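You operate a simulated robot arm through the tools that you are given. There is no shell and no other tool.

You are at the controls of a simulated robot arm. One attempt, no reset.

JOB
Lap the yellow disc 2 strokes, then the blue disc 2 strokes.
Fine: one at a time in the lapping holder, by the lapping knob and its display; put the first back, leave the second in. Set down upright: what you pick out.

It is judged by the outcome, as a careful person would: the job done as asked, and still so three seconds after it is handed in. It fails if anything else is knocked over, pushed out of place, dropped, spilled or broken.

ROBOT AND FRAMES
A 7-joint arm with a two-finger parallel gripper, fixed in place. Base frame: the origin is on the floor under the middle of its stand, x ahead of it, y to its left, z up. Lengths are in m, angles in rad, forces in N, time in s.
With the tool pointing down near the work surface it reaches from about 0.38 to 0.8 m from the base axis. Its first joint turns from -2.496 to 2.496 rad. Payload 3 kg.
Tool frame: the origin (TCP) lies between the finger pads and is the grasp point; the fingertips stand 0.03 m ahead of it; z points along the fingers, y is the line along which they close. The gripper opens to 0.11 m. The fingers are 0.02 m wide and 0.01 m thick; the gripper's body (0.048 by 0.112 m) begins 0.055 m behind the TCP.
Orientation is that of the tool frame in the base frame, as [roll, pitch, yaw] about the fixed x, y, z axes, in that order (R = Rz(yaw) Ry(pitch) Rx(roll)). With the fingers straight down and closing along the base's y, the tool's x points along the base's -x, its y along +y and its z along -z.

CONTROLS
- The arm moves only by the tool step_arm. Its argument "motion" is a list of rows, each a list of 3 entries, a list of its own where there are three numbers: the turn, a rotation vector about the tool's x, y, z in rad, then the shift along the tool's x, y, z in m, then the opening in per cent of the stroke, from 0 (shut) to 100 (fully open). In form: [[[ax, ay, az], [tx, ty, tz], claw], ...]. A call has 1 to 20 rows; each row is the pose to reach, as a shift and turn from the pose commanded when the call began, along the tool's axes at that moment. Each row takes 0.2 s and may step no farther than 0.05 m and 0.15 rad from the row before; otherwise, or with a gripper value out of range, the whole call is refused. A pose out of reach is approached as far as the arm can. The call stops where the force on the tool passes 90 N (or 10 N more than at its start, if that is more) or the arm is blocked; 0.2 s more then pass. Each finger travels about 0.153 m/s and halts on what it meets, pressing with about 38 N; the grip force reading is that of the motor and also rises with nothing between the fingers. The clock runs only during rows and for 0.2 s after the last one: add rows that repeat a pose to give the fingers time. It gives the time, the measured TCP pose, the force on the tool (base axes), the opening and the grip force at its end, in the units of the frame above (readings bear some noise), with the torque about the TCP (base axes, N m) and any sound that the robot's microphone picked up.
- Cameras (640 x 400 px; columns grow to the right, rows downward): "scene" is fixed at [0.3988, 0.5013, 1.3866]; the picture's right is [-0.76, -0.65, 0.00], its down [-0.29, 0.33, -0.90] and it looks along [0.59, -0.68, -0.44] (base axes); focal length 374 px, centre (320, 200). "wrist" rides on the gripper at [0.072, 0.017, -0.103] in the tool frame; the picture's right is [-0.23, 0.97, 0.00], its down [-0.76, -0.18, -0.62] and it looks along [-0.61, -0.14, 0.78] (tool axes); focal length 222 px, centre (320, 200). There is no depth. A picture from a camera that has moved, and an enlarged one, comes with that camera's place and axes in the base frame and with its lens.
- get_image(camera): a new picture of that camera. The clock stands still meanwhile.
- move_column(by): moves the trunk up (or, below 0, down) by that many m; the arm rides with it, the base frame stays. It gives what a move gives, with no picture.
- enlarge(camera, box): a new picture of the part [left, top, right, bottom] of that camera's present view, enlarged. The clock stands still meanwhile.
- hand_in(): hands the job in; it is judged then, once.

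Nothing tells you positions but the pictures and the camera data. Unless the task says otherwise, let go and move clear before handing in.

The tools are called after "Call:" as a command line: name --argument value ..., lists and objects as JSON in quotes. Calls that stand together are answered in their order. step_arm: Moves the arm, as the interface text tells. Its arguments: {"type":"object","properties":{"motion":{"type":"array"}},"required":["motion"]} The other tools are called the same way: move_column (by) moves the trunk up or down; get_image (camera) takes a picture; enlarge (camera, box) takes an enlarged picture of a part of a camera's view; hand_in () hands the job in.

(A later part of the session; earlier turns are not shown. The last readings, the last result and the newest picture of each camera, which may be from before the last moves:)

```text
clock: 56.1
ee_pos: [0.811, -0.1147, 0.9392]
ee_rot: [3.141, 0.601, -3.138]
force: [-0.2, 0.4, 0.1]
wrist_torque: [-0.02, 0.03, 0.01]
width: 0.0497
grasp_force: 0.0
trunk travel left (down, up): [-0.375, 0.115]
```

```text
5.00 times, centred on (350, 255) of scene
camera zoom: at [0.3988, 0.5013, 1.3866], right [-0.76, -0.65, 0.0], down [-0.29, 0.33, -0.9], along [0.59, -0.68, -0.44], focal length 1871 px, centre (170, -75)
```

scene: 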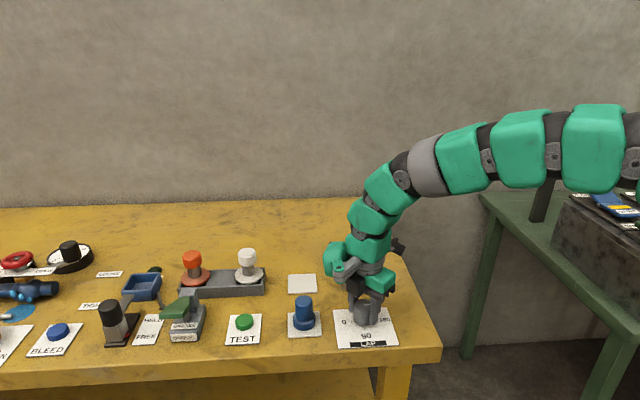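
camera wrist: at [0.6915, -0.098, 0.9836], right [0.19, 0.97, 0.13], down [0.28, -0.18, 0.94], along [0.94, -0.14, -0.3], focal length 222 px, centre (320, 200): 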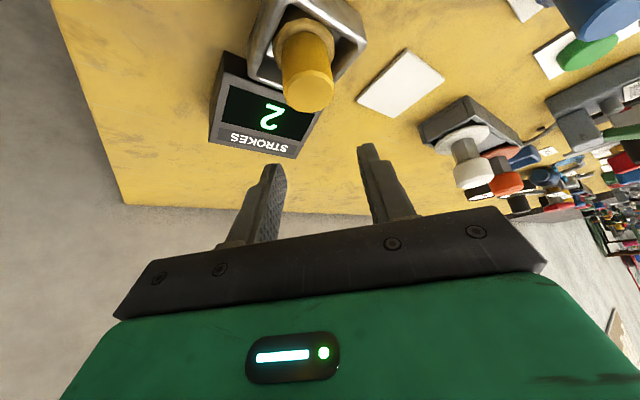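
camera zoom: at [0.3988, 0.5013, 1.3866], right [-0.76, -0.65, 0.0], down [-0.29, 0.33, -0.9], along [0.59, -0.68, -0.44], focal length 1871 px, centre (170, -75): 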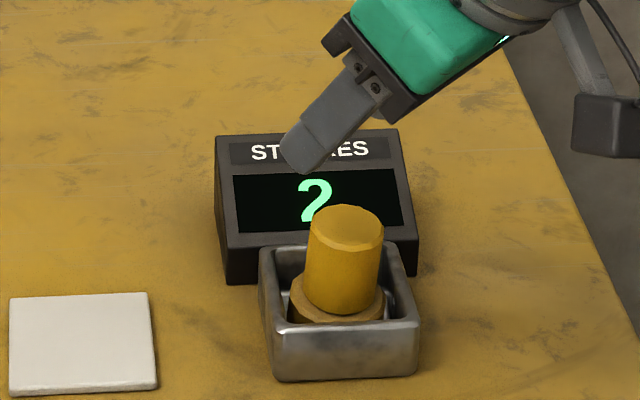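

The handle top sits at about (0.816, -0.114, 0.867), leaning slightly toward the robot. I'll descend around it with the jaws at 0.05 m, staying inside the holder's diagonal.

Call:
step_arm --motion '[[[0, 0, 0], [0.0118, 0.001, 0.0161], 45], [[0, 0, 0], [0.0235, 0.001, 0.0322], 45], [[0, 0, 0], [0.0329, 0.001, 0.045], 45], [[0, 0, 0], [0.04, 0.001, 0.0546], 45], [[0, 0, 0], [0.047, 0.001, 0.0643], 45], [[0, 0, 0], [0.047, 0.001, 0.0643], 45]]'

Call:
enlarge --camera "scene" --box '[335, 248, 375, 293]'

Call:
enlarge --camera "wrist" --box '[220, 40, 400, 220]'

```text
clock: 57.5
ee_pos: [0.808, -0.1132, 0.8607]
ee_rot: [-3.14, 0.601, -3.139]
force: [3.4, 1.2, 4.4]
wrist_torque: [-0.15, -0.15, 0.14]
width: 0.049
grasp_force: 0.0
trunk travel left (down, up): [-0.375, 0.115]
```

```text
8.89 times, centred on (355, 270) of scene
camera zoom: at [0.3988, 0.5013, 1.3866], right [-0.76, -0.65, 0.0], down [-0.29, 0.33, -0.9], along [0.59, -0.68, -0.44], focal length 3327 px, centre (9, -427)
```

zoom: 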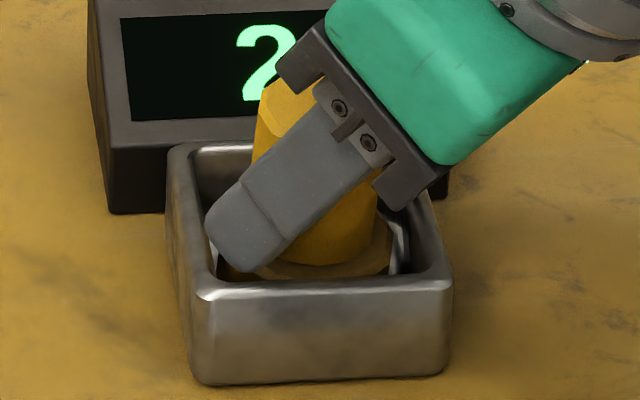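

```text
2.22 times, centred on (310, 130) of wrist
camera zoom: at [0.6881, -0.0972, 0.9047], right [0.18, 0.97, 0.13], down [0.28, -0.18, 0.94], along [0.94, -0.14, -0.3], focal length 494 px, centre (342, 356)
```

zoom: 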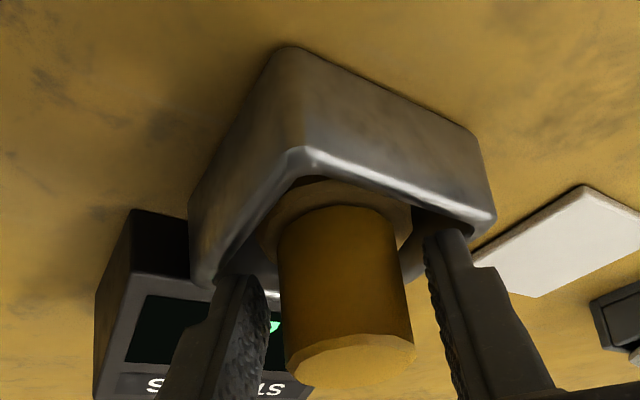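

There's a light touch of a fingertip on the rim, about 5 N. Closing moves the fingers inward, away from it, so I'll grip now.

Call:
step_arm --motion '[[[0, 0, 0], [-0.0003, 0, -0.0004], 38], [[0, 0, 0], [-0.0003, 0, -0.0004], 25], [[0, 0, 0], [-0.0003, 0, -0.0004], 0], [[0, 0, 0], [-0.0003, 0, -0.0004], 0], [[0, 0, 0], [-0.0003, 0, -0.0004], 0]]'

Call:
enlarge --camera "scene" --box '[335, 248, 375, 293]'

Call:
enlarge --camera "wrist" --box '[220, 40, 400, 220]'

```text
clock: 58.7
ee_pos: [0.8059, -0.1134, 0.8595]
ee_rot: [3.141, 0.599, -3.141]
force: [0.4, 0.4, 0.1]
wrist_torque: [-0.01, 0.03, 0.02]
width: 0.0351
grasp_force: 38.6
trunk travel left (down, up): [-0.375, 0.115]
```

```text
8.89 times, centred on (355, 270) of scene
camera zoom: at [0.3988, 0.5013, 1.3866], right [-0.76, -0.65, 0.0], down [-0.29, 0.33, -0.9], along [0.59, -0.68, -0.44], focal length 3327 px, centre (9, -427)
```

zoom: 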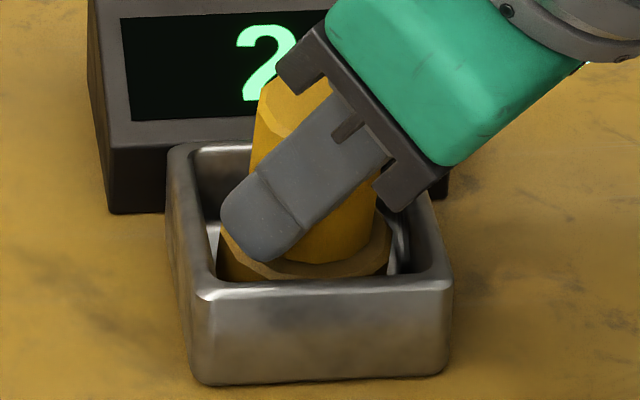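

```text
2.22 times, centred on (310, 130) of wrist
camera zoom: at [0.6881, -0.0971, 0.9046], right [0.19, 0.97, 0.13], down [0.28, -0.18, 0.94], along [0.94, -0.14, -0.3], focal length 494 px, centre (342, 356)
```

zoom: 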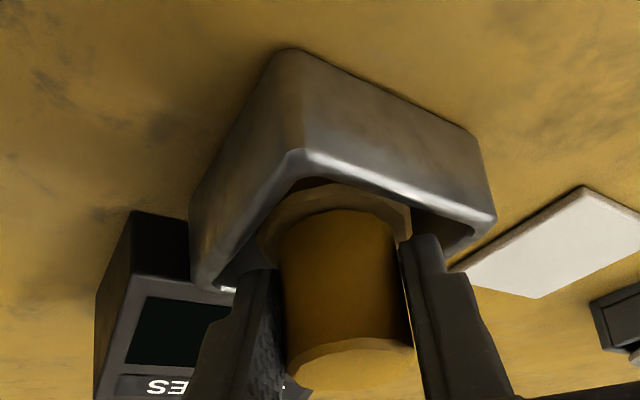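

It's gripped with near-zero side forces. I'll lift slowly out of the holder.

Call:
step_arm --motion '[[[0, 0, 0], [-0.0006, 0, -0.0008], 0], [[0, 0, 0], [-0.0011, 0, -0.0017], 0], [[0, 0, 0], [-0.0023, 0, -0.0033], 0], [[0, 0, 0], [-0.0034, 0, -0.005], 0], [[0, 0, 0], [-0.0051, 0, -0.0074], 0], [[0, 0, 0], [-0.0068, 0, -0.0099], 0], [[0, 0, 0], [-0.009, 0, -0.0132], 0], [[0, 0, 0], [-0.009, 0, -0.0132], 0]]'

Call:
enlarge --camera "scene" --box '[335, 238, 375, 293]'

Call:
enlarge --camera "wrist" --box '[220, 40, 400, 220]'

```text
clock: 60.5
ee_pos: [0.8081, -0.1125, 0.8759]
ee_rot: [-3.14, 0.599, -3.139]
force: [-0.3, -0.5, -3.2]
wrist_torque: [0.0, 0.01, -0.01]
width: 0.0353
grasp_force: 38.5
trunk travel left (down, up): [-0.375, 0.115]
```

```text
7.27 times, centred on (355, 266) of scene
camera zoom: at [0.3988, 0.5013, 1.3866], right [-0.76, -0.65, 0.0], down [-0.29, 0.33, -0.9], along [0.59, -0.68, -0.44], focal length 2722 px, centre (66, -276)
```

zoom: 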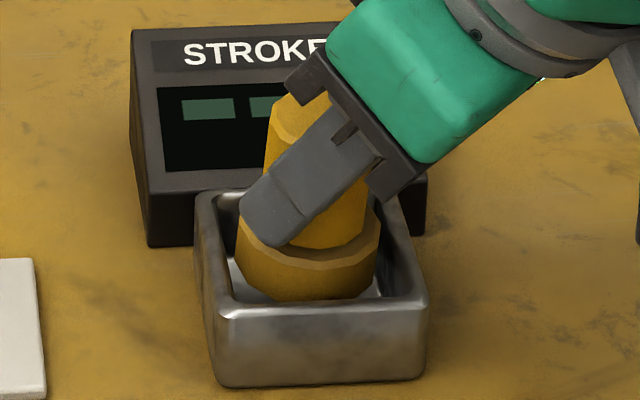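

```text
2.22 times, centred on (310, 130) of wrist
camera zoom: at [0.6882, -0.097, 0.9205], right [0.19, 0.97, 0.13], down [0.28, -0.18, 0.94], along [0.94, -0.14, -0.3], focal length 494 px, centre (342, 356)
```

zoom: 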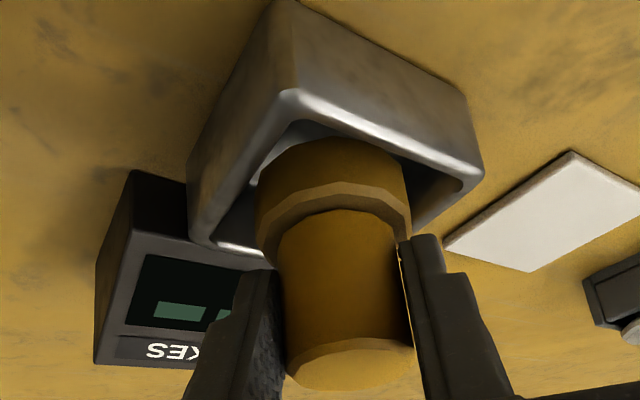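

The disc is out and the display is blank again. I'll carry it up and back to above its own card.

Call:
step_arm --motion '[[[0, 0, 0], [-0.0056, 0, -0.0083], 0], [[0, 0, 0], [-0.0113, 0, -0.0165], 0], [[0, 0, 0], [-0.0169, 0, -0.0248], 0], [[0, 0, 0], [-0.0226, 0, -0.033], 0], [[0, 0, 0], [-0.0331, 0.0123, -0.0258], 0], [[0, 0, 0], [-0.0436, 0.0246, -0.0186], 0], [[0, 0, 0], [-0.0541, 0.0369, -0.0115], 0], [[0, 0, 0], [-0.0645, 0.0492, -0.0043], 0], [[0, 0, 0], [-0.075, 0.0615, 0.0029], 0], [[0, 0, 0], [-0.0855, 0.0738, 0.0101], 0], [[0, 0, 0], [-0.0981, 0.0886, 0.0187], 0], [[0, 0, 0], [-0.0981, 0.0886, 0.0187], 0], [[0, 0, 0], [-0.0981, 0.0886, 0.0187], 0]]'

Call:
enlarge --camera "scene" --box '[275, 230, 330, 300]'

Call:
enlarge --camera "wrist" --box '[220, 0, 420, 220]'

```text
clock: 63.3
ee_pos: [0.8984, -0.0254, 0.9156]
ee_rot: [-3.142, 0.599, -3.14]
force: [-0.7, -0.1, -4.0]
wrist_torque: [0.01, 0.07, 0.0]
width: 0.0353
grasp_force: 37.7
trunk travel left (down, up): [-0.375, 0.115]
```

```text
5.71 times, centred on (302, 265) of scene
camera zoom: at [0.3988, 0.5013, 1.3866], right [-0.76, -0.65, 0.0], down [-0.29, 0.33, -0.9], along [0.59, -0.68, -0.44], focal length 2139 px, centre (420, -171)
```

zoom: 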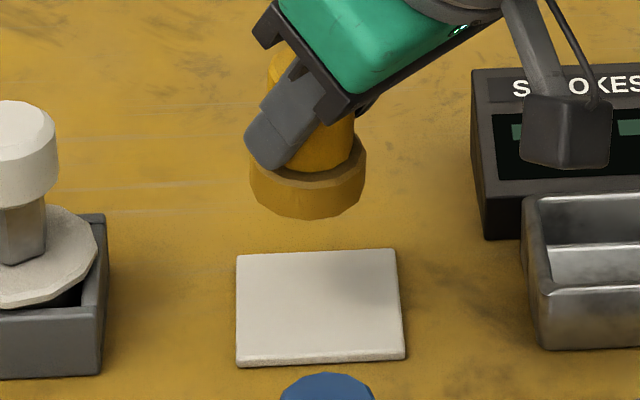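

```text
1.82 times, centred on (320, 110) of wrist
camera zoom: at [0.7793, -0.0083, 0.9606], right [0.19, 0.97, 0.13], down [0.28, -0.18, 0.94], along [0.94, -0.14, -0.3], focal length 404 px, centre (320, 364)
```

zoom: 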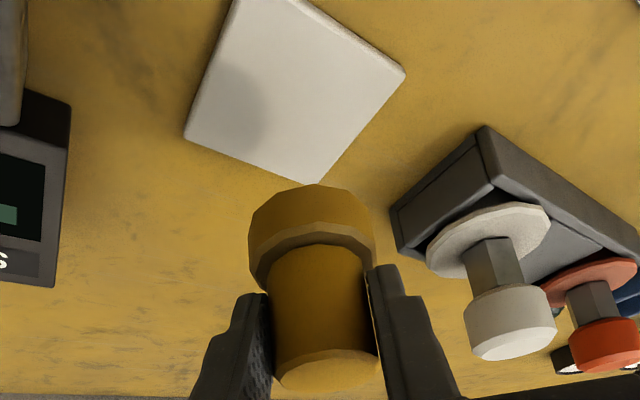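

The disc is above its card. I'll zoom in to measure whether it hangs upright in the grip before setting it down.

Call:
enlarge --camera "scene" --box '[285, 233, 320, 275]'

Call:
enlarge --camera "scene" --box '[285, 255, 320, 297]'

```text
9.52 times, centred on (302, 254) of scene
camera zoom: at [0.3988, 0.5013, 1.3866], right [-0.76, -0.65, 0.0], down [-0.29, 0.33, -0.9], along [0.59, -0.68, -0.44], focal length 3564 px, centre (487, -314)
```

zoom: 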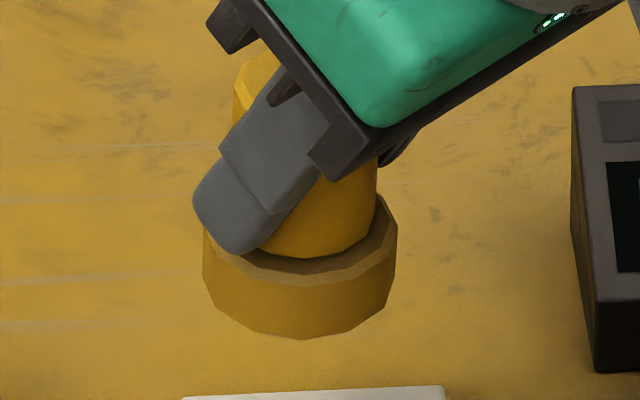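

```text
9.52 times, centred on (302, 276) of scene
camera zoom: at [0.3988, 0.5013, 1.3866], right [-0.76, -0.65, 0.0], down [-0.29, 0.33, -0.9], along [0.59, -0.68, -0.44], focal length 3564 px, centre (487, -524)
```

zoom: 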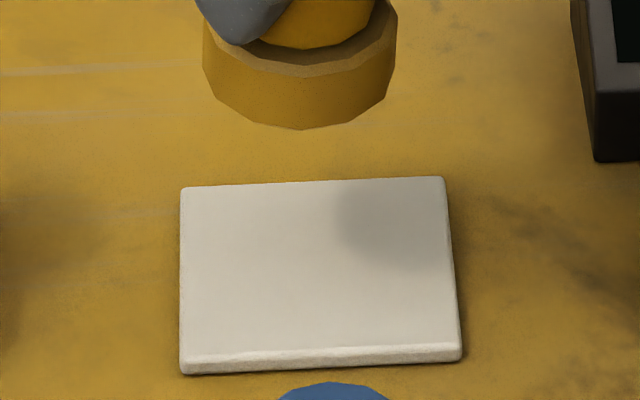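

The handle top leans roughly 3° toward the robot in the grip, carried over from how it sat in the holder. I'll reduce the tool tilt by 0.055 rad to bring the disc upright and recheck.

Call:
step_arm --motion '[[[0, 0.03, 0], [0, 0, 0], 0], [[0, 0.055, 0], [0, 0, 0], 0], [[0, 0.055, 0], [0, 0, 0], 0]]'

Call:
enlarge --camera "scene" --box '[285, 233, 320, 275]'

Call:
enlarge --camera "wrist" --box '[220, 0, 420, 220]'

```text
clock: 64.1
ee_pos: [0.8986, -0.0244, 0.9153]
ee_rot: [3.14, 0.543, -3.14]
force: [0.3, 0.2, -3.5]
wrist_torque: [0.0, 0.03, 0.0]
width: 0.0353
grasp_force: 37.8
trunk travel left (down, up): [-0.375, 0.115]
```

```text
9.52 times, centred on (302, 254) of scene
camera zoom: at [0.3988, 0.5013, 1.3866], right [-0.76, -0.65, 0.0], down [-0.29, 0.33, -0.9], along [0.59, -0.68, -0.44], focal length 3564 px, centre (487, -314)
```

zoom: 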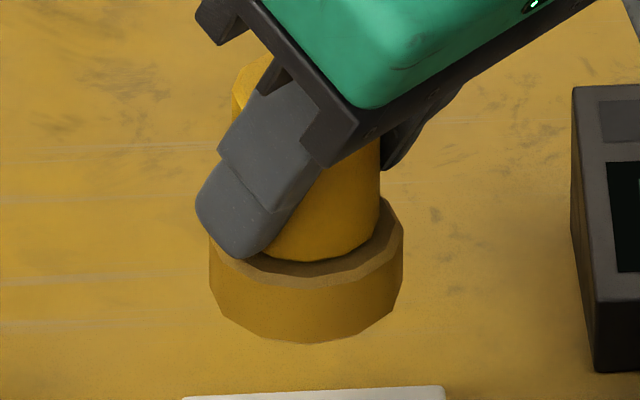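

```text
1.82 times, centred on (320, 110) of wrist
camera zoom: at [0.7822, -0.0082, 0.967], right [0.19, 0.97, 0.12], down [0.33, -0.18, 0.93], along [0.92, -0.14, -0.36], focal length 404 px, centre (320, 364)
```

zoom: 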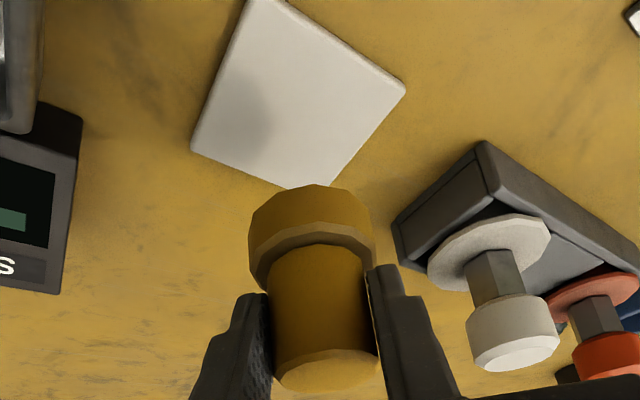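

It's nearly upright now. I'll trim another 0.03 rad and lower to just above the card.

Call:
step_arm --motion '[[[0, 0.03, 0], [0, 0, 0], 0], [[0, 0.03, 0], [0.0052, 0, 0.0086], 0], [[0, 0.03, 0], [0.0104, 0, 0.0171], 0], [[0, 0.03, 0], [0.0156, 0, 0.0257], 0], [[0, 0.03, 0], [0.0197, 0, 0.0325], 0], [[0, 0.03, 0], [0.0233, 0, 0.0385], 0], [[0, 0.03, 0], [0.0233, 0, 0.0385], 0]]'

Call:
enlarge --camera "scene" --box '[285, 253, 320, 295]'

Call:
enlarge --camera "wrist" --box '[220, 0, 420, 220]'

```text
clock: 65.7
ee_pos: [0.8977, -0.0249, 0.8703]
ee_rot: [-3.141, 0.514, 3.141]
force: [-0.3, -0.3, -3.4]
wrist_torque: [-0.02, 0.05, -0.01]
width: 0.0353
grasp_force: 38.1
trunk travel left (down, up): [-0.375, 0.115]
```

```text
9.52 times, centred on (302, 274) of scene
camera zoom: at [0.3988, 0.5013, 1.3866], right [-0.76, -0.65, 0.0], down [-0.29, 0.33, -0.9], along [0.59, -0.68, -0.44], focal length 3564 px, centre (487, -505)
```

zoom: 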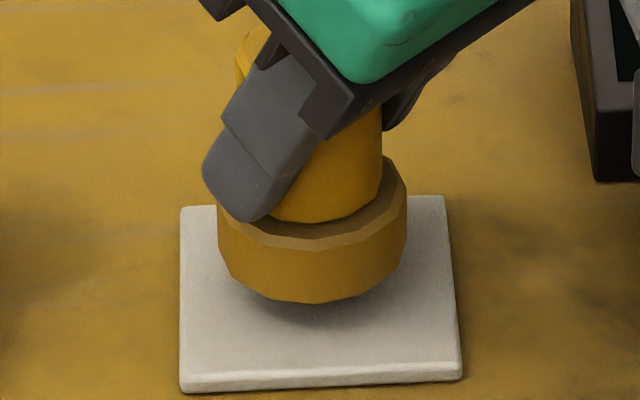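

```text
1.82 times, centred on (320, 110) of wrist
camera zoom: at [0.7841, -0.008, 0.9252], right [0.2, 0.97, 0.11], down [0.36, -0.18, 0.92], along [0.91, -0.14, -0.38], focal length 404 px, centre (320, 364)
```

zoom: 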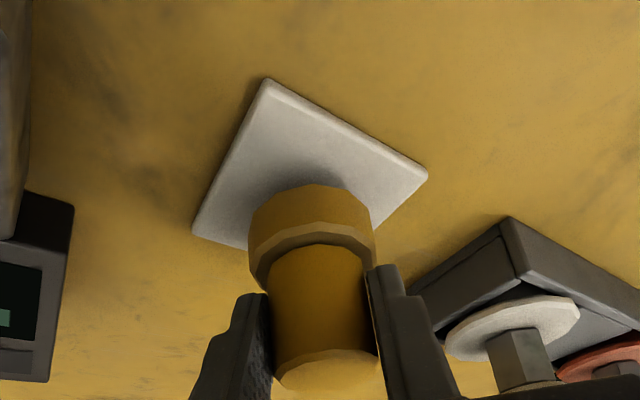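

The disc is upright and centred over its card, about 12 mm above it. I'll creep down to contact.

Call:
step_arm --motion '[[[0, 0, 0], [0.002, 0, 0.0035], 0], [[0, 0, 0], [0.0039, 0, 0.007], 0], [[0, 0, 0], [0.0047, 0, 0.0083], 0], [[0, 0, 0], [0.0052, 0, 0.0091], 0], [[0, 0, 0], [0.0052, 0, 0.0091], 0]]'

Call:
enlarge --camera "scene" --box '[285, 253, 320, 295]'

```text
clock: 66.9
ee_pos: [0.8992, -0.0251, 0.8597]
ee_rot: [3.14, 0.516, -3.139]
force: [-0.3, 0.4, -1.1]
wrist_torque: [0.03, -0.01, 0.0]
width: 0.0352
grasp_force: 38.0
trunk travel left (down, up): [-0.375, 0.115]
```

```text
9.52 times, centred on (302, 274) of scene
camera zoom: at [0.3988, 0.5013, 1.3866], right [-0.76, -0.65, 0.0], down [-0.29, 0.33, -0.9], along [0.59, -0.68, -0.44], focal length 3564 px, centre (487, -505)
```

zoom: 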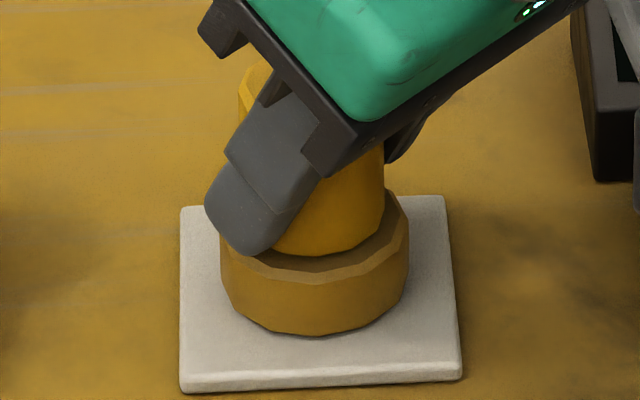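

It's just starting to touch, with the force reading falling to -1.1 N. I'll go down another millimetre or two.

Call:
step_arm --motion '[[[0, 0, 0], [0.0004, 0, 0.0007], 0], [[0, 0, 0], [0.0007, 0, 0.0013], 0], [[0, 0, 0], [0.0007, 0, 0.0013], 0]]'

```text
clock: 67.7
ee_pos: [0.899, -0.0257, 0.8593]
ee_rot: [-3.14, 0.517, -3.141]
force: [-0.2, 0.1, 10.7]
wrist_torque: [-0.01, -0.1, -0.01]
width: 0.0351
grasp_force: 38.2
trunk travel left (down, up): [-0.375, 0.115]
```

It's firmly seated on the card. I'll release and rise straight up.

Call:
step_arm --motion '[[[0, 0, 0], [-0.0004, 0, -0.0007], 36], [[0, 0, 0], [-0.0004, 0, -0.0007], 45], [[0, 0, 0], [-0.0004, 0, -0.0007], 60], [[0, 0, 0], [-0.0004, 0, -0.0007], 70], [[0, 0, 0], [-0.0053, 0, -0.0094], 70], [[0, 0, 0], [-0.0127, 0, -0.0225], 70], [[0, 0, 0], [-0.0226, 0, -0.0399], 70], [[0, 0, 0], [-0.0349, 0, -0.0617], 70], [[0, 0, 0], [-0.0349, 0, -0.0617], 70]]'

Call:
enlarge --camera "scene" --box '[285, 253, 320, 295]'

Call:
get_image --camera "wrist"

```text
clock: 69.7
ee_pos: [0.8981, -0.0236, 0.9295]
ee_rot: [-3.141, 0.514, -3.138]
force: [-0.3, -0.6, -0.3]
wrist_torque: [0.03, 0.0, 0.02]
width: 0.0772
grasp_force: 0.0
trunk travel left (down, up): [-0.375, 0.115]
```

```text
9.52 times, centred on (302, 274) of scene
camera zoom: at [0.3988, 0.5013, 1.3866], right [-0.76, -0.65, 0.0], down [-0.29, 0.33, -0.9], along [0.59, -0.68, -0.44], focal length 3564 px, centre (487, -505)
```

zoom: 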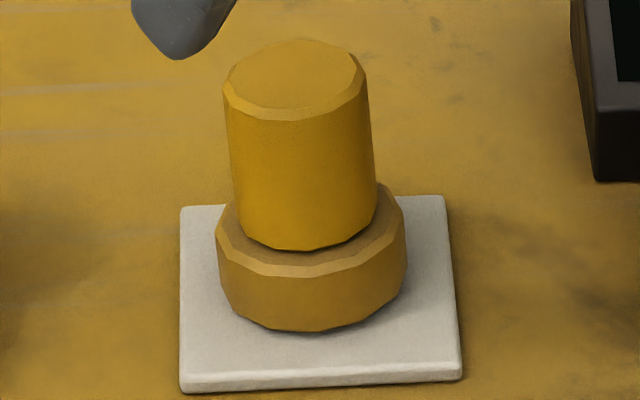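

```text
taken
camera wrist: at [0.7838, -0.0082, 0.9843], right [0.2, 0.97, 0.11], down [0.36, -0.18, 0.92], along [0.91, -0.14, -0.38], focal length 222 px, centre (320, 200)
```

wrist: 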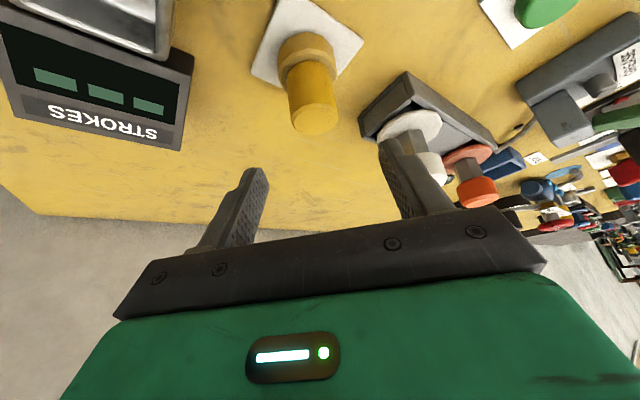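

The disc is rocking after release, so I'll let a second pass and recheck that it settles flat.

Call:
step_arm --motion '[[[0, 0, 0], [0, 0, 0], 70], [[0, 0, 0], [0, 0, 0], 70], [[0, 0, 0], [0, 0, 0], 70], [[0, 0, 0], [0, 0, 0], 70], [[0, 0, 0], [0, 0, 0], 70]]'

Call:
enlarge --camera "scene" --box '[285, 253, 320, 295]'

Call:
enlarge --camera "wrist" --box '[220, 0, 400, 150]'

```text
clock: 70.9
ee_pos: [0.8984, -0.0252, 0.9292]
ee_rot: [-3.141, 0.514, -3.14]
force: [-0.1, 0.8, 0.6]
wrist_torque: [0.05, 0.04, -0.01]
width: 0.0767
grasp_force: 0.1
trunk travel left (down, up): [-0.375, 0.115]
```

```text
9.52 times, centred on (302, 274) of scene
camera zoom: at [0.3988, 0.5013, 1.3866], right [-0.76, -0.65, 0.0], down [-0.29, 0.33, -0.9], along [0.59, -0.68, -0.44], focal length 3564 px, centre (487, -505)
```

zoom: 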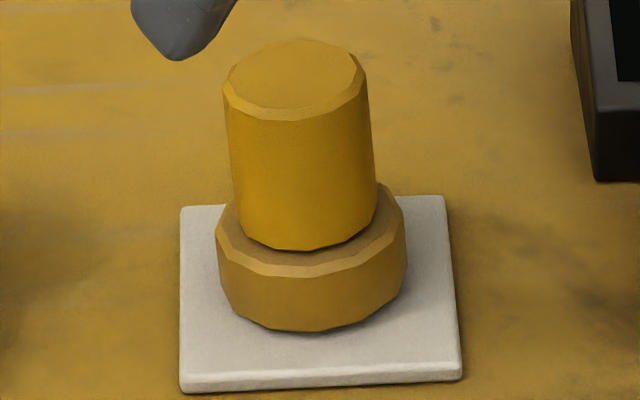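

```text
2.67 times, centred on (310, 75) of wrist
camera zoom: at [0.784, -0.0082, 0.984], right [0.2, 0.97, 0.11], down [0.36, -0.18, 0.92], along [0.91, -0.14, -0.38], focal length 592 px, centre (347, 533)
```

zoom: 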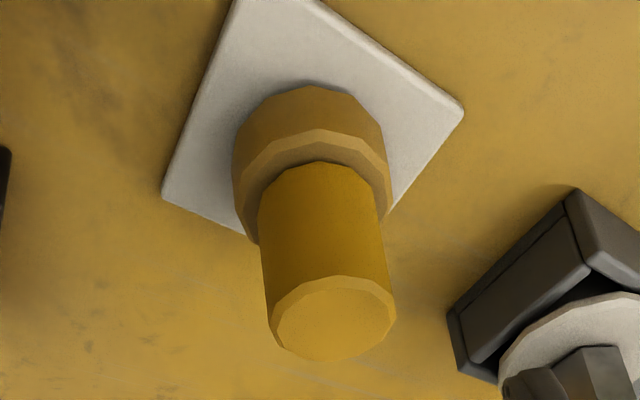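

The disc isn't rocking. It is resting at a steady lean of about 3–4°, so something is propping it. I'll look closely at its base.

Call:
enlarge --camera "scene" --box '[290, 272, 316, 292]'

Call:
enlarge --camera "wrist" --box '[270, 20, 350, 80]'

```text
16.00 times, centred on (303, 282) of scene
camera zoom: at [0.3988, 0.5013, 1.3866], right [-0.76, -0.65, 0.0], down [-0.29, 0.33, -0.9], along [0.59, -0.68, -0.44], focal length 5988 px, centre (592, -1112)
```

zoom: 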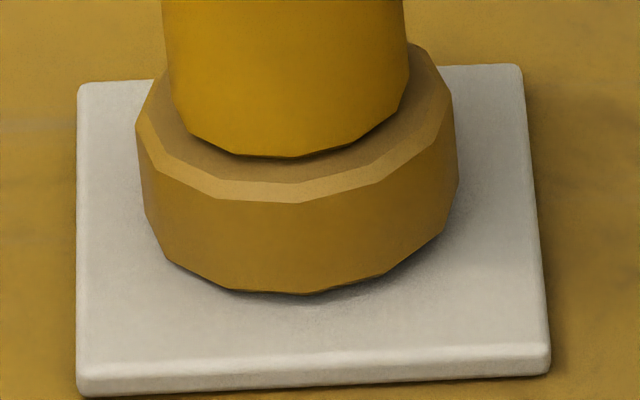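

```text
6.67 times, centred on (310, 50) of wrist
camera zoom: at [0.784, -0.0082, 0.984], right [0.2, 0.97, 0.11], down [0.36, -0.18, 0.92], along [0.91, -0.14, -0.38], focal length 1481 px, centre (387, 1200)
```

zoom: 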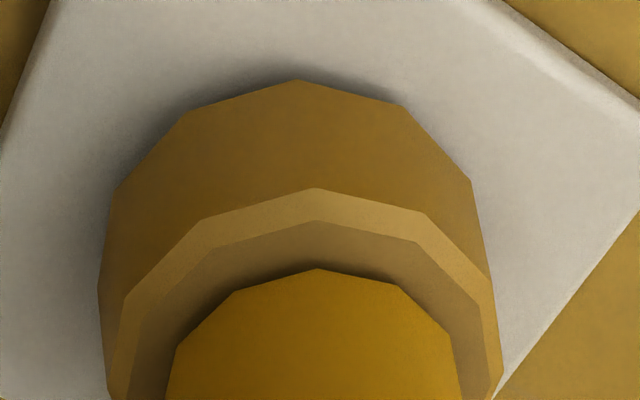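

One side of the flange is slightly raised. I'll wait a few more seconds to see whether it settles by itself before intervening.

Call:
step_arm --motion '[[[0, 0, 0], [0, 0, 0], 70], [[0, 0, 0], [0, 0, 0], 70], [[0, 0, 0], [0, 0, 0], 70], [[0, 0, 0], [0, 0, 0], 70], [[0, 0, 0], [0, 0, 0], 70], [[0, 0, 0], [0, 0, 0], 70], [[0, 0, 0], [0, 0, 0], 70], [[0, 0, 0], [0, 0, 0], 70], [[0, 0, 0], [0, 0, 0], 70], [[0, 0, 0], [0, 0, 0], 70], [[0, 0, 0], [0, 0, 0], 70], [[0, 0, 0], [0, 0, 0], 70], [[0, 0, 0], [0, 0, 0], 70], [[0, 0, 0], [0, 0, 0], 70], [[0, 0, 0], [0, 0, 0], 70]]'

Call:
enlarge --camera "scene" --box '[285, 253, 320, 295]'

Call:
enlarge --camera "wrist" --box '[220, 0, 400, 150]'

```text
clock: 74.1
ee_pos: [0.8985, -0.0249, 0.9286]
ee_rot: [-3.141, 0.517, -3.139]
force: [-0.8, 0.9, -1.0]
wrist_torque: [0.0, 0.0, 0.0]
width: 0.077
grasp_force: 0.0
trunk travel left (down, up): [-0.375, 0.115]
```

```text
9.52 times, centred on (302, 274) of scene
camera zoom: at [0.3988, 0.5013, 1.3866], right [-0.76, -0.65, 0.0], down [-0.29, 0.33, -0.9], along [0.59, -0.68, -0.44], focal length 3564 px, centre (487, -505)
```

zoom: 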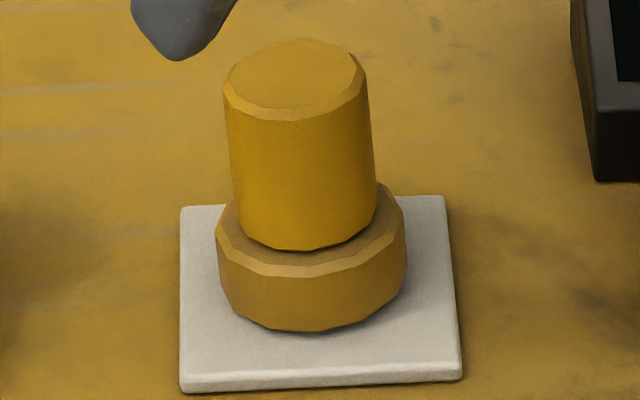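

```text
2.67 times, centred on (310, 75) of wrist
camera zoom: at [0.784, -0.0082, 0.984], right [0.2, 0.97, 0.11], down [0.36, -0.18, 0.92], along [0.91, -0.14, -0.38], focal length 592 px, centre (347, 533)
```

zoom: 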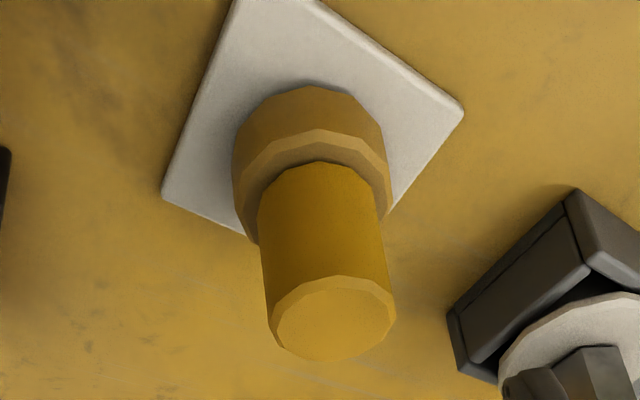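

The lean is static, so the release must have tipped it. I'd opened fast while also lifting slightly. I'll regrip, since the parallel pads square it up, press it flush, and then open slowly without moving the arm.

Call:
step_arm --motion '[[[0, 0, 0], [0.0098, 0, 0.0174], 70], [[0, 0, 0], [0.0197, 0, 0.0348], 70], [[0, 0, 0], [0.027, 0, 0.0478], 70], [[0, 0, 0], [0.0335, 0, 0.0592], 70], [[0, 0, 0], [0.0335, 0, 0.0592], 70]]'

Call:
enlarge --camera "wrist" --box '[220, 40, 420, 220]'

Call:
enlarge --camera "scene" --box '[280, 243, 325, 295]'

```text
clock: 75.3
ee_pos: [0.8989, -0.0263, 0.8612]
ee_rot: [3.141, 0.516, -3.139]
force: [0.7, -0.1, 0.7]
wrist_torque: [0.01, 0.01, -0.02]
width: 0.0771
grasp_force: 0.0
trunk travel left (down, up): [-0.375, 0.115]
```

```text
2.22 times, centred on (320, 130) of wrist
camera zoom: at [0.7837, -0.0089, 0.9164], right [0.2, 0.97, 0.11], down [0.36, -0.18, 0.92], along [0.91, -0.14, -0.38], focal length 494 px, centre (320, 356)
```

zoom: 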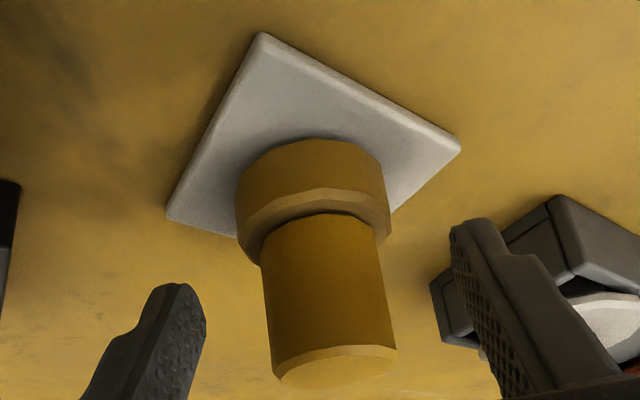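

```text
7.69 times, centred on (302, 269) of scene
camera zoom: at [0.3988, 0.5013, 1.3866], right [-0.76, -0.65, 0.0], down [-0.29, 0.33, -0.9], along [0.59, -0.68, -0.44], focal length 2879 px, centre (455, -331)
```

zoom: 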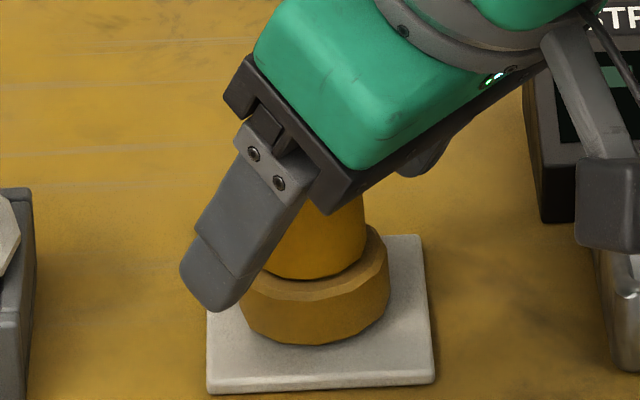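

The fingers straddle the handle without contact. I'll close slowly so the pads square it up.

Call:
step_arm --motion '[[[0, 0, 0], [0, 0, 0], 50], [[0, 0, 0], [0, 0, 0], 42], [[0, 0, 0], [0, 0, 0], 38], [[0, 0, 0], [0, 0, 0], 35], [[0, 0, 0], [0, 0, 0], 32], [[0, 0, 0], [0, 0, 0], 20], [[0, 0, 0], [0, 0, 0], 0], [[0, 0, 0], [0, 0, 0], 0]]'

Call:
enlarge --camera "wrist" --box '[220, 40, 420, 220]'

Call:
enlarge --camera "scene" --box '[285, 253, 320, 295]'

```text
clock: 77.1
ee_pos: [0.8993, -0.0238, 0.8622]
ee_rot: [3.141, 0.515, -3.141]
force: [-0.1, 0.2, -0.1]
wrist_torque: [0.07, 0.01, -0.02]
width: 0.035
grasp_force: 38.0
trunk travel left (down, up): [-0.375, 0.115]
```

```text
2.22 times, centred on (320, 130) of wrist
camera zoom: at [0.7837, -0.0089, 0.9165], right [0.2, 0.97, 0.11], down [0.36, -0.18, 0.92], along [0.91, -0.14, -0.38], focal length 494 px, centre (320, 356)
```

zoom: 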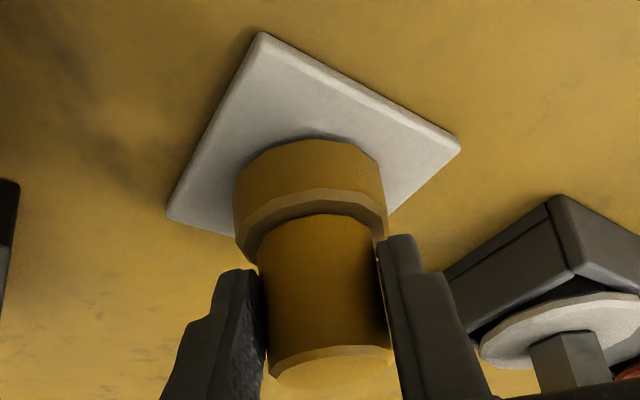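

```text
9.52 times, centred on (302, 274) of scene
camera zoom: at [0.3988, 0.5013, 1.3866], right [-0.76, -0.65, 0.0], down [-0.29, 0.33, -0.9], along [0.59, -0.68, -0.44], focal length 3564 px, centre (487, -505)
```

zoom: 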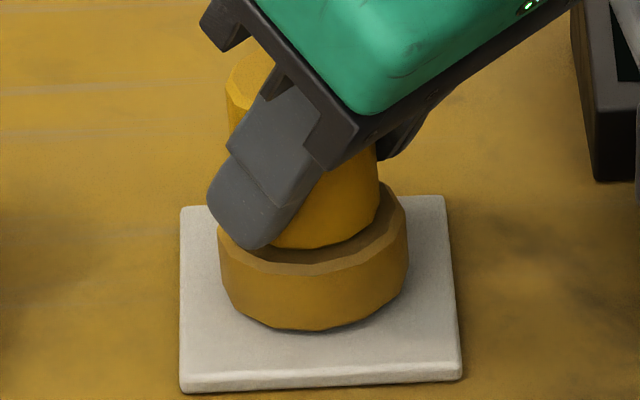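

It's gripped and squared in y. I'll zoom in on the base to see whether it now sits flush or still leans fore-aft.

Call:
enlarge --camera "scene" --box '[292, 262, 316, 292]'

Call:
enlarge --camera "wrist" --box '[270, 90, 370, 165]'

```text
13.33 times, centred on (304, 277) of scene
camera zoom: at [0.3988, 0.5013, 1.3866], right [-0.76, -0.65, 0.0], down [-0.29, 0.33, -0.9], along [0.59, -0.68, -0.44], focal length 4990 px, centre (533, -827)
```

zoom: 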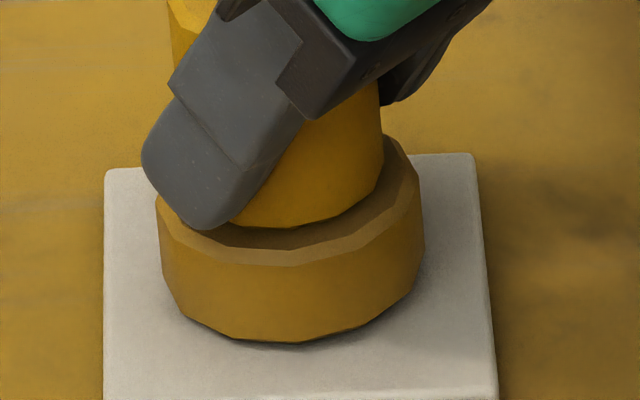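

```text
5.33 times, centred on (320, 128) of wrist
camera zoom: at [0.7837, -0.0089, 0.9165], right [0.2, 0.97, 0.11], down [0.36, -0.18, 0.92], along [0.91, -0.14, -0.38], focal length 1185 px, centre (320, 587)
```

zoom: 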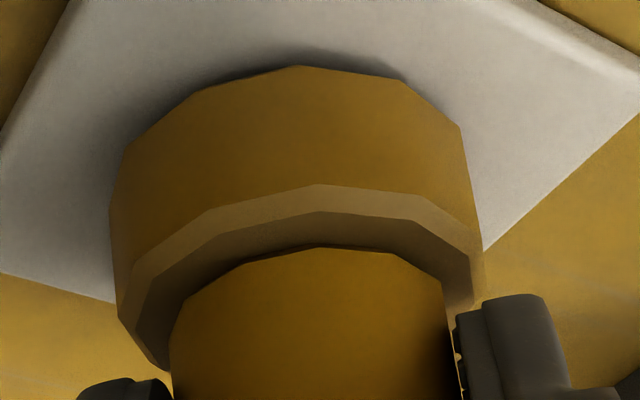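

The near (-x) side of the flange is lifted, so the top leans about 3.5° away from the robot. I over-corrected the tilt. I'll lift slightly, tilt back by 0.06 rad, and check.

Call:
step_arm --motion '[[[0, 0, 0], [-0.001, 0, -0.0017], 0], [[0, 0, 0], [-0.002, 0, -0.0035], 0], [[0, -0.03, 0], [-0.002, 0, -0.004], 0], [[0, -0.06, 0], [-0.0005, 0, -0.0045], 0], [[0, -0.06, 0], [-0.0005, 0, -0.0045], 0], [[0, -0.06, 0], [-0.0005, 0, -0.0045], 0]]'

Call:
enlarge --camera "scene" --box '[292, 262, 316, 292]'

Call:
enlarge --camera "wrist" --box '[270, 90, 370, 165]'

```text
clock: 78.5
ee_pos: [0.8965, -0.0237, 0.8655]
ee_rot: [3.141, 0.574, -3.139]
force: [-0.4, -0.2, -2.6]
wrist_torque: [0.0, 0.03, 0.0]
width: 0.0351
grasp_force: 38.4
trunk travel left (down, up): [-0.375, 0.115]
```

```text
13.33 times, centred on (304, 277) of scene
camera zoom: at [0.3988, 0.5013, 1.3866], right [-0.76, -0.65, 0.0], down [-0.29, 0.33, -0.9], along [0.59, -0.68, -0.44], focal length 4990 px, centre (533, -827)
```

zoom: 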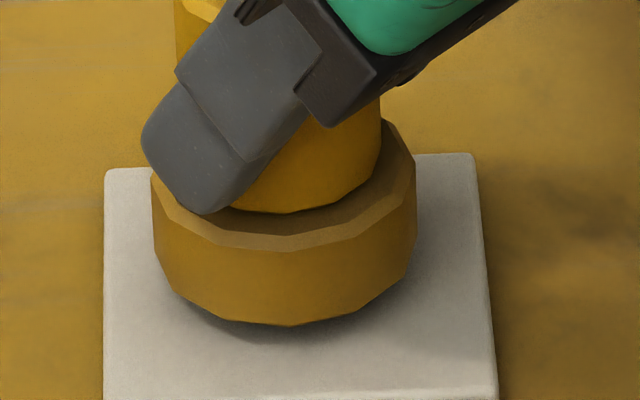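

```text
5.33 times, centred on (320, 128) of wrist
camera zoom: at [0.7788, -0.0084, 0.9131], right [0.19, 0.97, 0.12], down [0.3, -0.18, 0.94], along [0.93, -0.14, -0.33], focal length 1185 px, centre (320, 587)
```

zoom: 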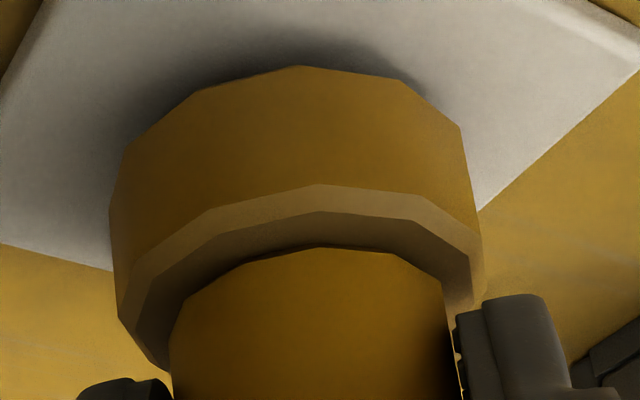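

The handle edge now matches true vertical and the flange is centred on the card within half a millimetre. I'll lower slowly to contact.

Call:
step_arm --motion '[[[0, 0, 0], [0.0008, 0, 0.0013], 0], [[0, 0, 0], [0.0016, 0, 0.0025], 0], [[0, 0, 0], [0.0022, 0, 0.0034], 0], [[0, 0, 0], [0.0022, 0, 0.0034], 0]]'

Call:
enlarge --camera "scene" --box '[292, 262, 316, 292]'

```text
clock: 79.5
ee_pos: [0.8972, -0.0259, 0.8614]
ee_rot: [-3.141, 0.575, -3.139]
force: [0.0, -0.2, -2.4]
wrist_torque: [0.02, 0.05, 0.0]
width: 0.0351
grasp_force: 38.0
trunk travel left (down, up): [-0.375, 0.115]
```

```text
13.33 times, centred on (304, 277) of scene
camera zoom: at [0.3988, 0.5013, 1.3866], right [-0.76, -0.65, 0.0], down [-0.29, 0.33, -0.9], along [0.59, -0.68, -0.44], focal length 4990 px, centre (533, -827)
```

zoom: 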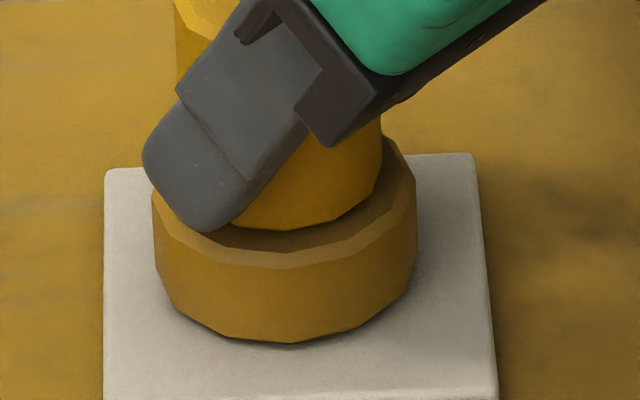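

By the picture there are about 3 mm left. I'll creep down with a force check.

Call:
step_arm --motion '[[[0, 0, 0], [0.0005, 0, 0.0008], 0], [[0, 0, 0], [0.001, 0, 0.0015], 0], [[0, 0, 0], [0.0014, 0, 0.0021], 0], [[0, 0, 0], [0.0014, 0, 0.0021], 0]]'

Call:
enlarge --camera "scene" --box '[292, 262, 316, 292]'

Call:
enlarge --camera "wrist" --box '[270, 90, 370, 165]'

```text
clock: 80.5
ee_pos: [0.8977, -0.0236, 0.8594]
ee_rot: [3.14, 0.577, -3.14]
force: [3.7, 0.7, 11.5]
wrist_torque: [0.02, -0.32, 0.02]
width: 0.0348
grasp_force: 38.0
trunk travel left (down, up): [-0.375, 0.115]
```

```text
13.33 times, centred on (304, 277) of scene
camera zoom: at [0.3988, 0.5013, 1.3866], right [-0.76, -0.65, 0.0], down [-0.29, 0.33, -0.9], along [0.59, -0.68, -0.44], focal length 4990 px, centre (533, -827)
```

zoom: 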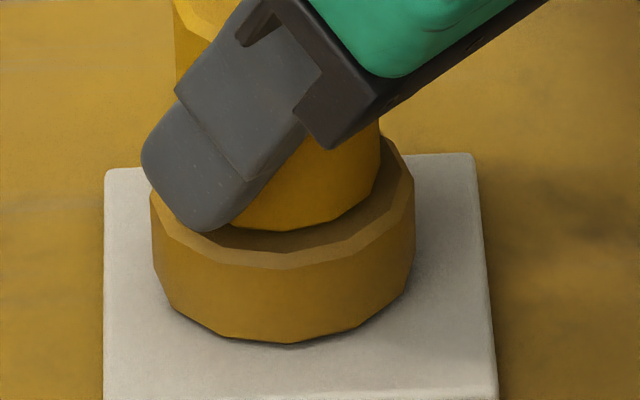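

```text
5.33 times, centred on (320, 128) of wrist
camera zoom: at [0.7791, -0.0085, 0.9084], right [0.19, 0.97, 0.12], down [0.3, -0.18, 0.94], along [0.94, -0.14, -0.32], focal length 1185 px, centre (320, 587)
```

zoom: 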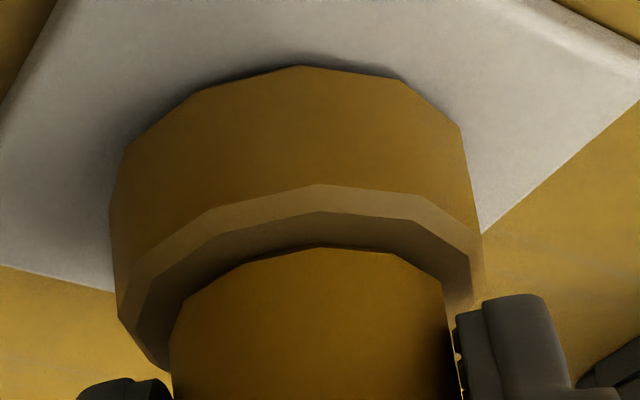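

The 14 N contact is centred under the disc, so it is flush. I'll open slowly with the arm held still, then rise.

Call:
step_arm --motion '[[[0, 0, 0], [0, 0, 0], 31], [[0, 0, 0], [0, 0, 0], 32], [[0, 0, 0], [0, 0, 0], 33], [[0, 0, 0], [0, 0, 0], 34], [[0, 0, 0], [0, 0, 0], 36], [[0, 0, 0], [0, 0, 0], 40], [[0, 0, 0], [0, 0, 0], 46], [[0, 0, 0], [0, 0, 0], 54], [[0, 0, 0], [0, 0, 0], 60], [[0, 0, 0], [0, 0, 0], 60]]'

Call:
enlarge --camera "scene" --box '[285, 253, 320, 295]'

Call:
enlarge --camera "wrist" --box '[220, 40, 420, 220]'

```text
clock: 82.7
ee_pos: [0.8969, -0.025, 0.8588]
ee_rot: [3.141, 0.573, -3.138]
force: [0.8, -0.6, 0.2]
wrist_torque: [0.02, 0.0, -0.01]
width: 0.0661
grasp_force: 0.0
trunk travel left (down, up): [-0.375, 0.115]
```

```text
9.52 times, centred on (302, 274) of scene
camera zoom: at [0.3988, 0.5013, 1.3866], right [-0.76, -0.65, 0.0], down [-0.29, 0.33, -0.9], along [0.59, -0.68, -0.44], focal length 3564 px, centre (487, -505)
```

zoom: 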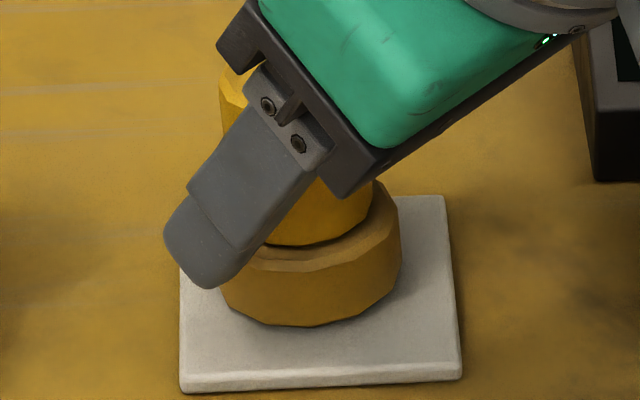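

```text
2.22 times, centred on (320, 130) of wrist
camera zoom: at [0.7789, -0.0086, 0.9068], right [0.19, 0.97, 0.12], down [0.3, -0.18, 0.94], along [0.93, -0.14, -0.33], focal length 494 px, centre (320, 356)
```

zoom: 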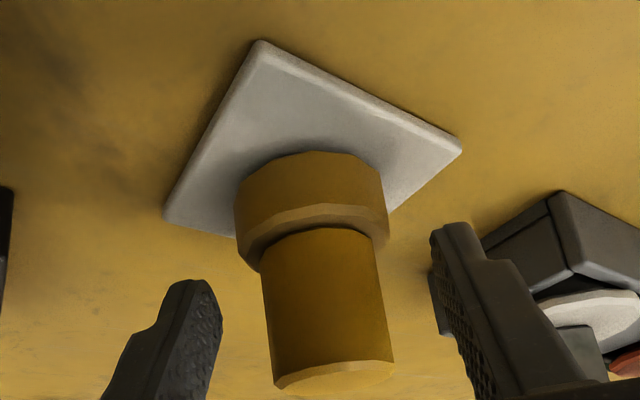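

It looks as if it leaned again on release. I'll rise clear and examine it fully.

Call:
step_arm --motion '[[[0, 0, 0], [-0.0054, 0, -0.0084], 60], [[0, 0, 0], [-0.0131, 0, -0.0201], 65], [[0, 0, 0], [-0.0234, 0, -0.0361], 70], [[0, 0, 0], [-0.0381, 0, -0.0587], 70], [[0, 0, 0], [-0.0435, 0, -0.0671], 70], [[0, 0, 0], [-0.0435, 0, -0.0671], 70]]'

Call:
enlarge --camera "scene" --box '[285, 253, 320, 295]'

Call:
enlarge --camera "scene" --box '[290, 272, 316, 292]'

Call:
enlarge --camera "wrist" --box '[220, 0, 400, 150]'

```text
clock: 84.1
ee_pos: [0.8981, -0.0251, 0.9384]
ee_rot: [3.141, 0.574, -3.14]
force: [0.2, -0.1, -0.3]
wrist_torque: [0.02, 0.0, 0.0]
width: 0.077
grasp_force: 0.1
trunk travel left (down, up): [-0.375, 0.115]
```

```text
9.52 times, centred on (302, 274) of scene
camera zoom: at [0.3988, 0.5013, 1.3866], right [-0.76, -0.65, 0.0], down [-0.29, 0.33, -0.9], along [0.59, -0.68, -0.44], focal length 3564 px, centre (487, -505)
```

zoom: 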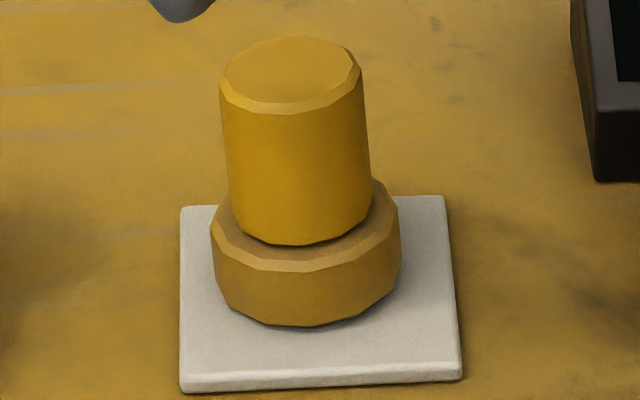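

```text
16.00 times, centred on (303, 282) of scene
camera zoom: at [0.3988, 0.5013, 1.3866], right [-0.76, -0.65, 0.0], down [-0.29, 0.33, -0.9], along [0.59, -0.68, -0.44], focal length 5988 px, centre (592, -1112)
```

zoom: 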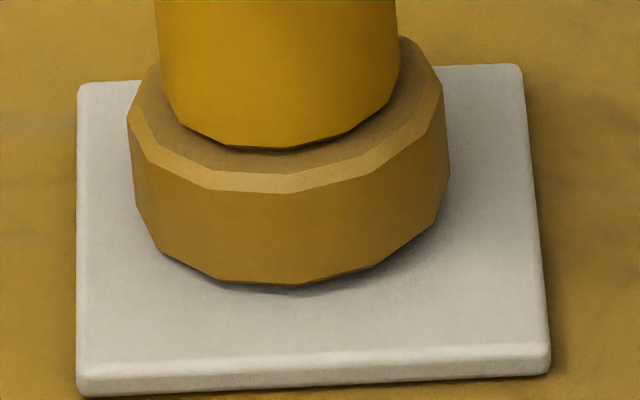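

```text
2.67 times, centred on (310, 75) of wrist
camera zoom: at [0.7793, -0.0087, 0.9868], right [0.19, 0.97, 0.12], down [0.3, -0.18, 0.94], along [0.93, -0.14, -0.33], focal length 592 px, centre (347, 533)
```

zoom: 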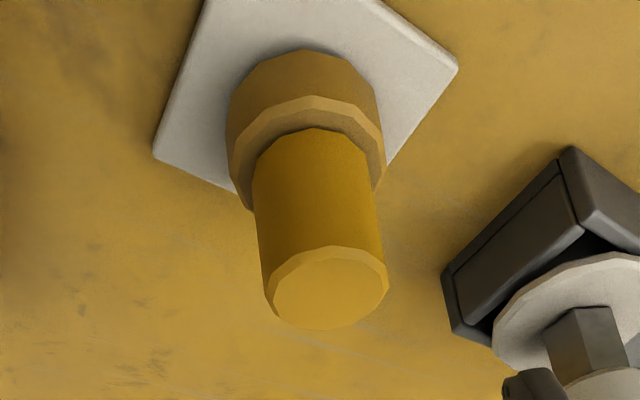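

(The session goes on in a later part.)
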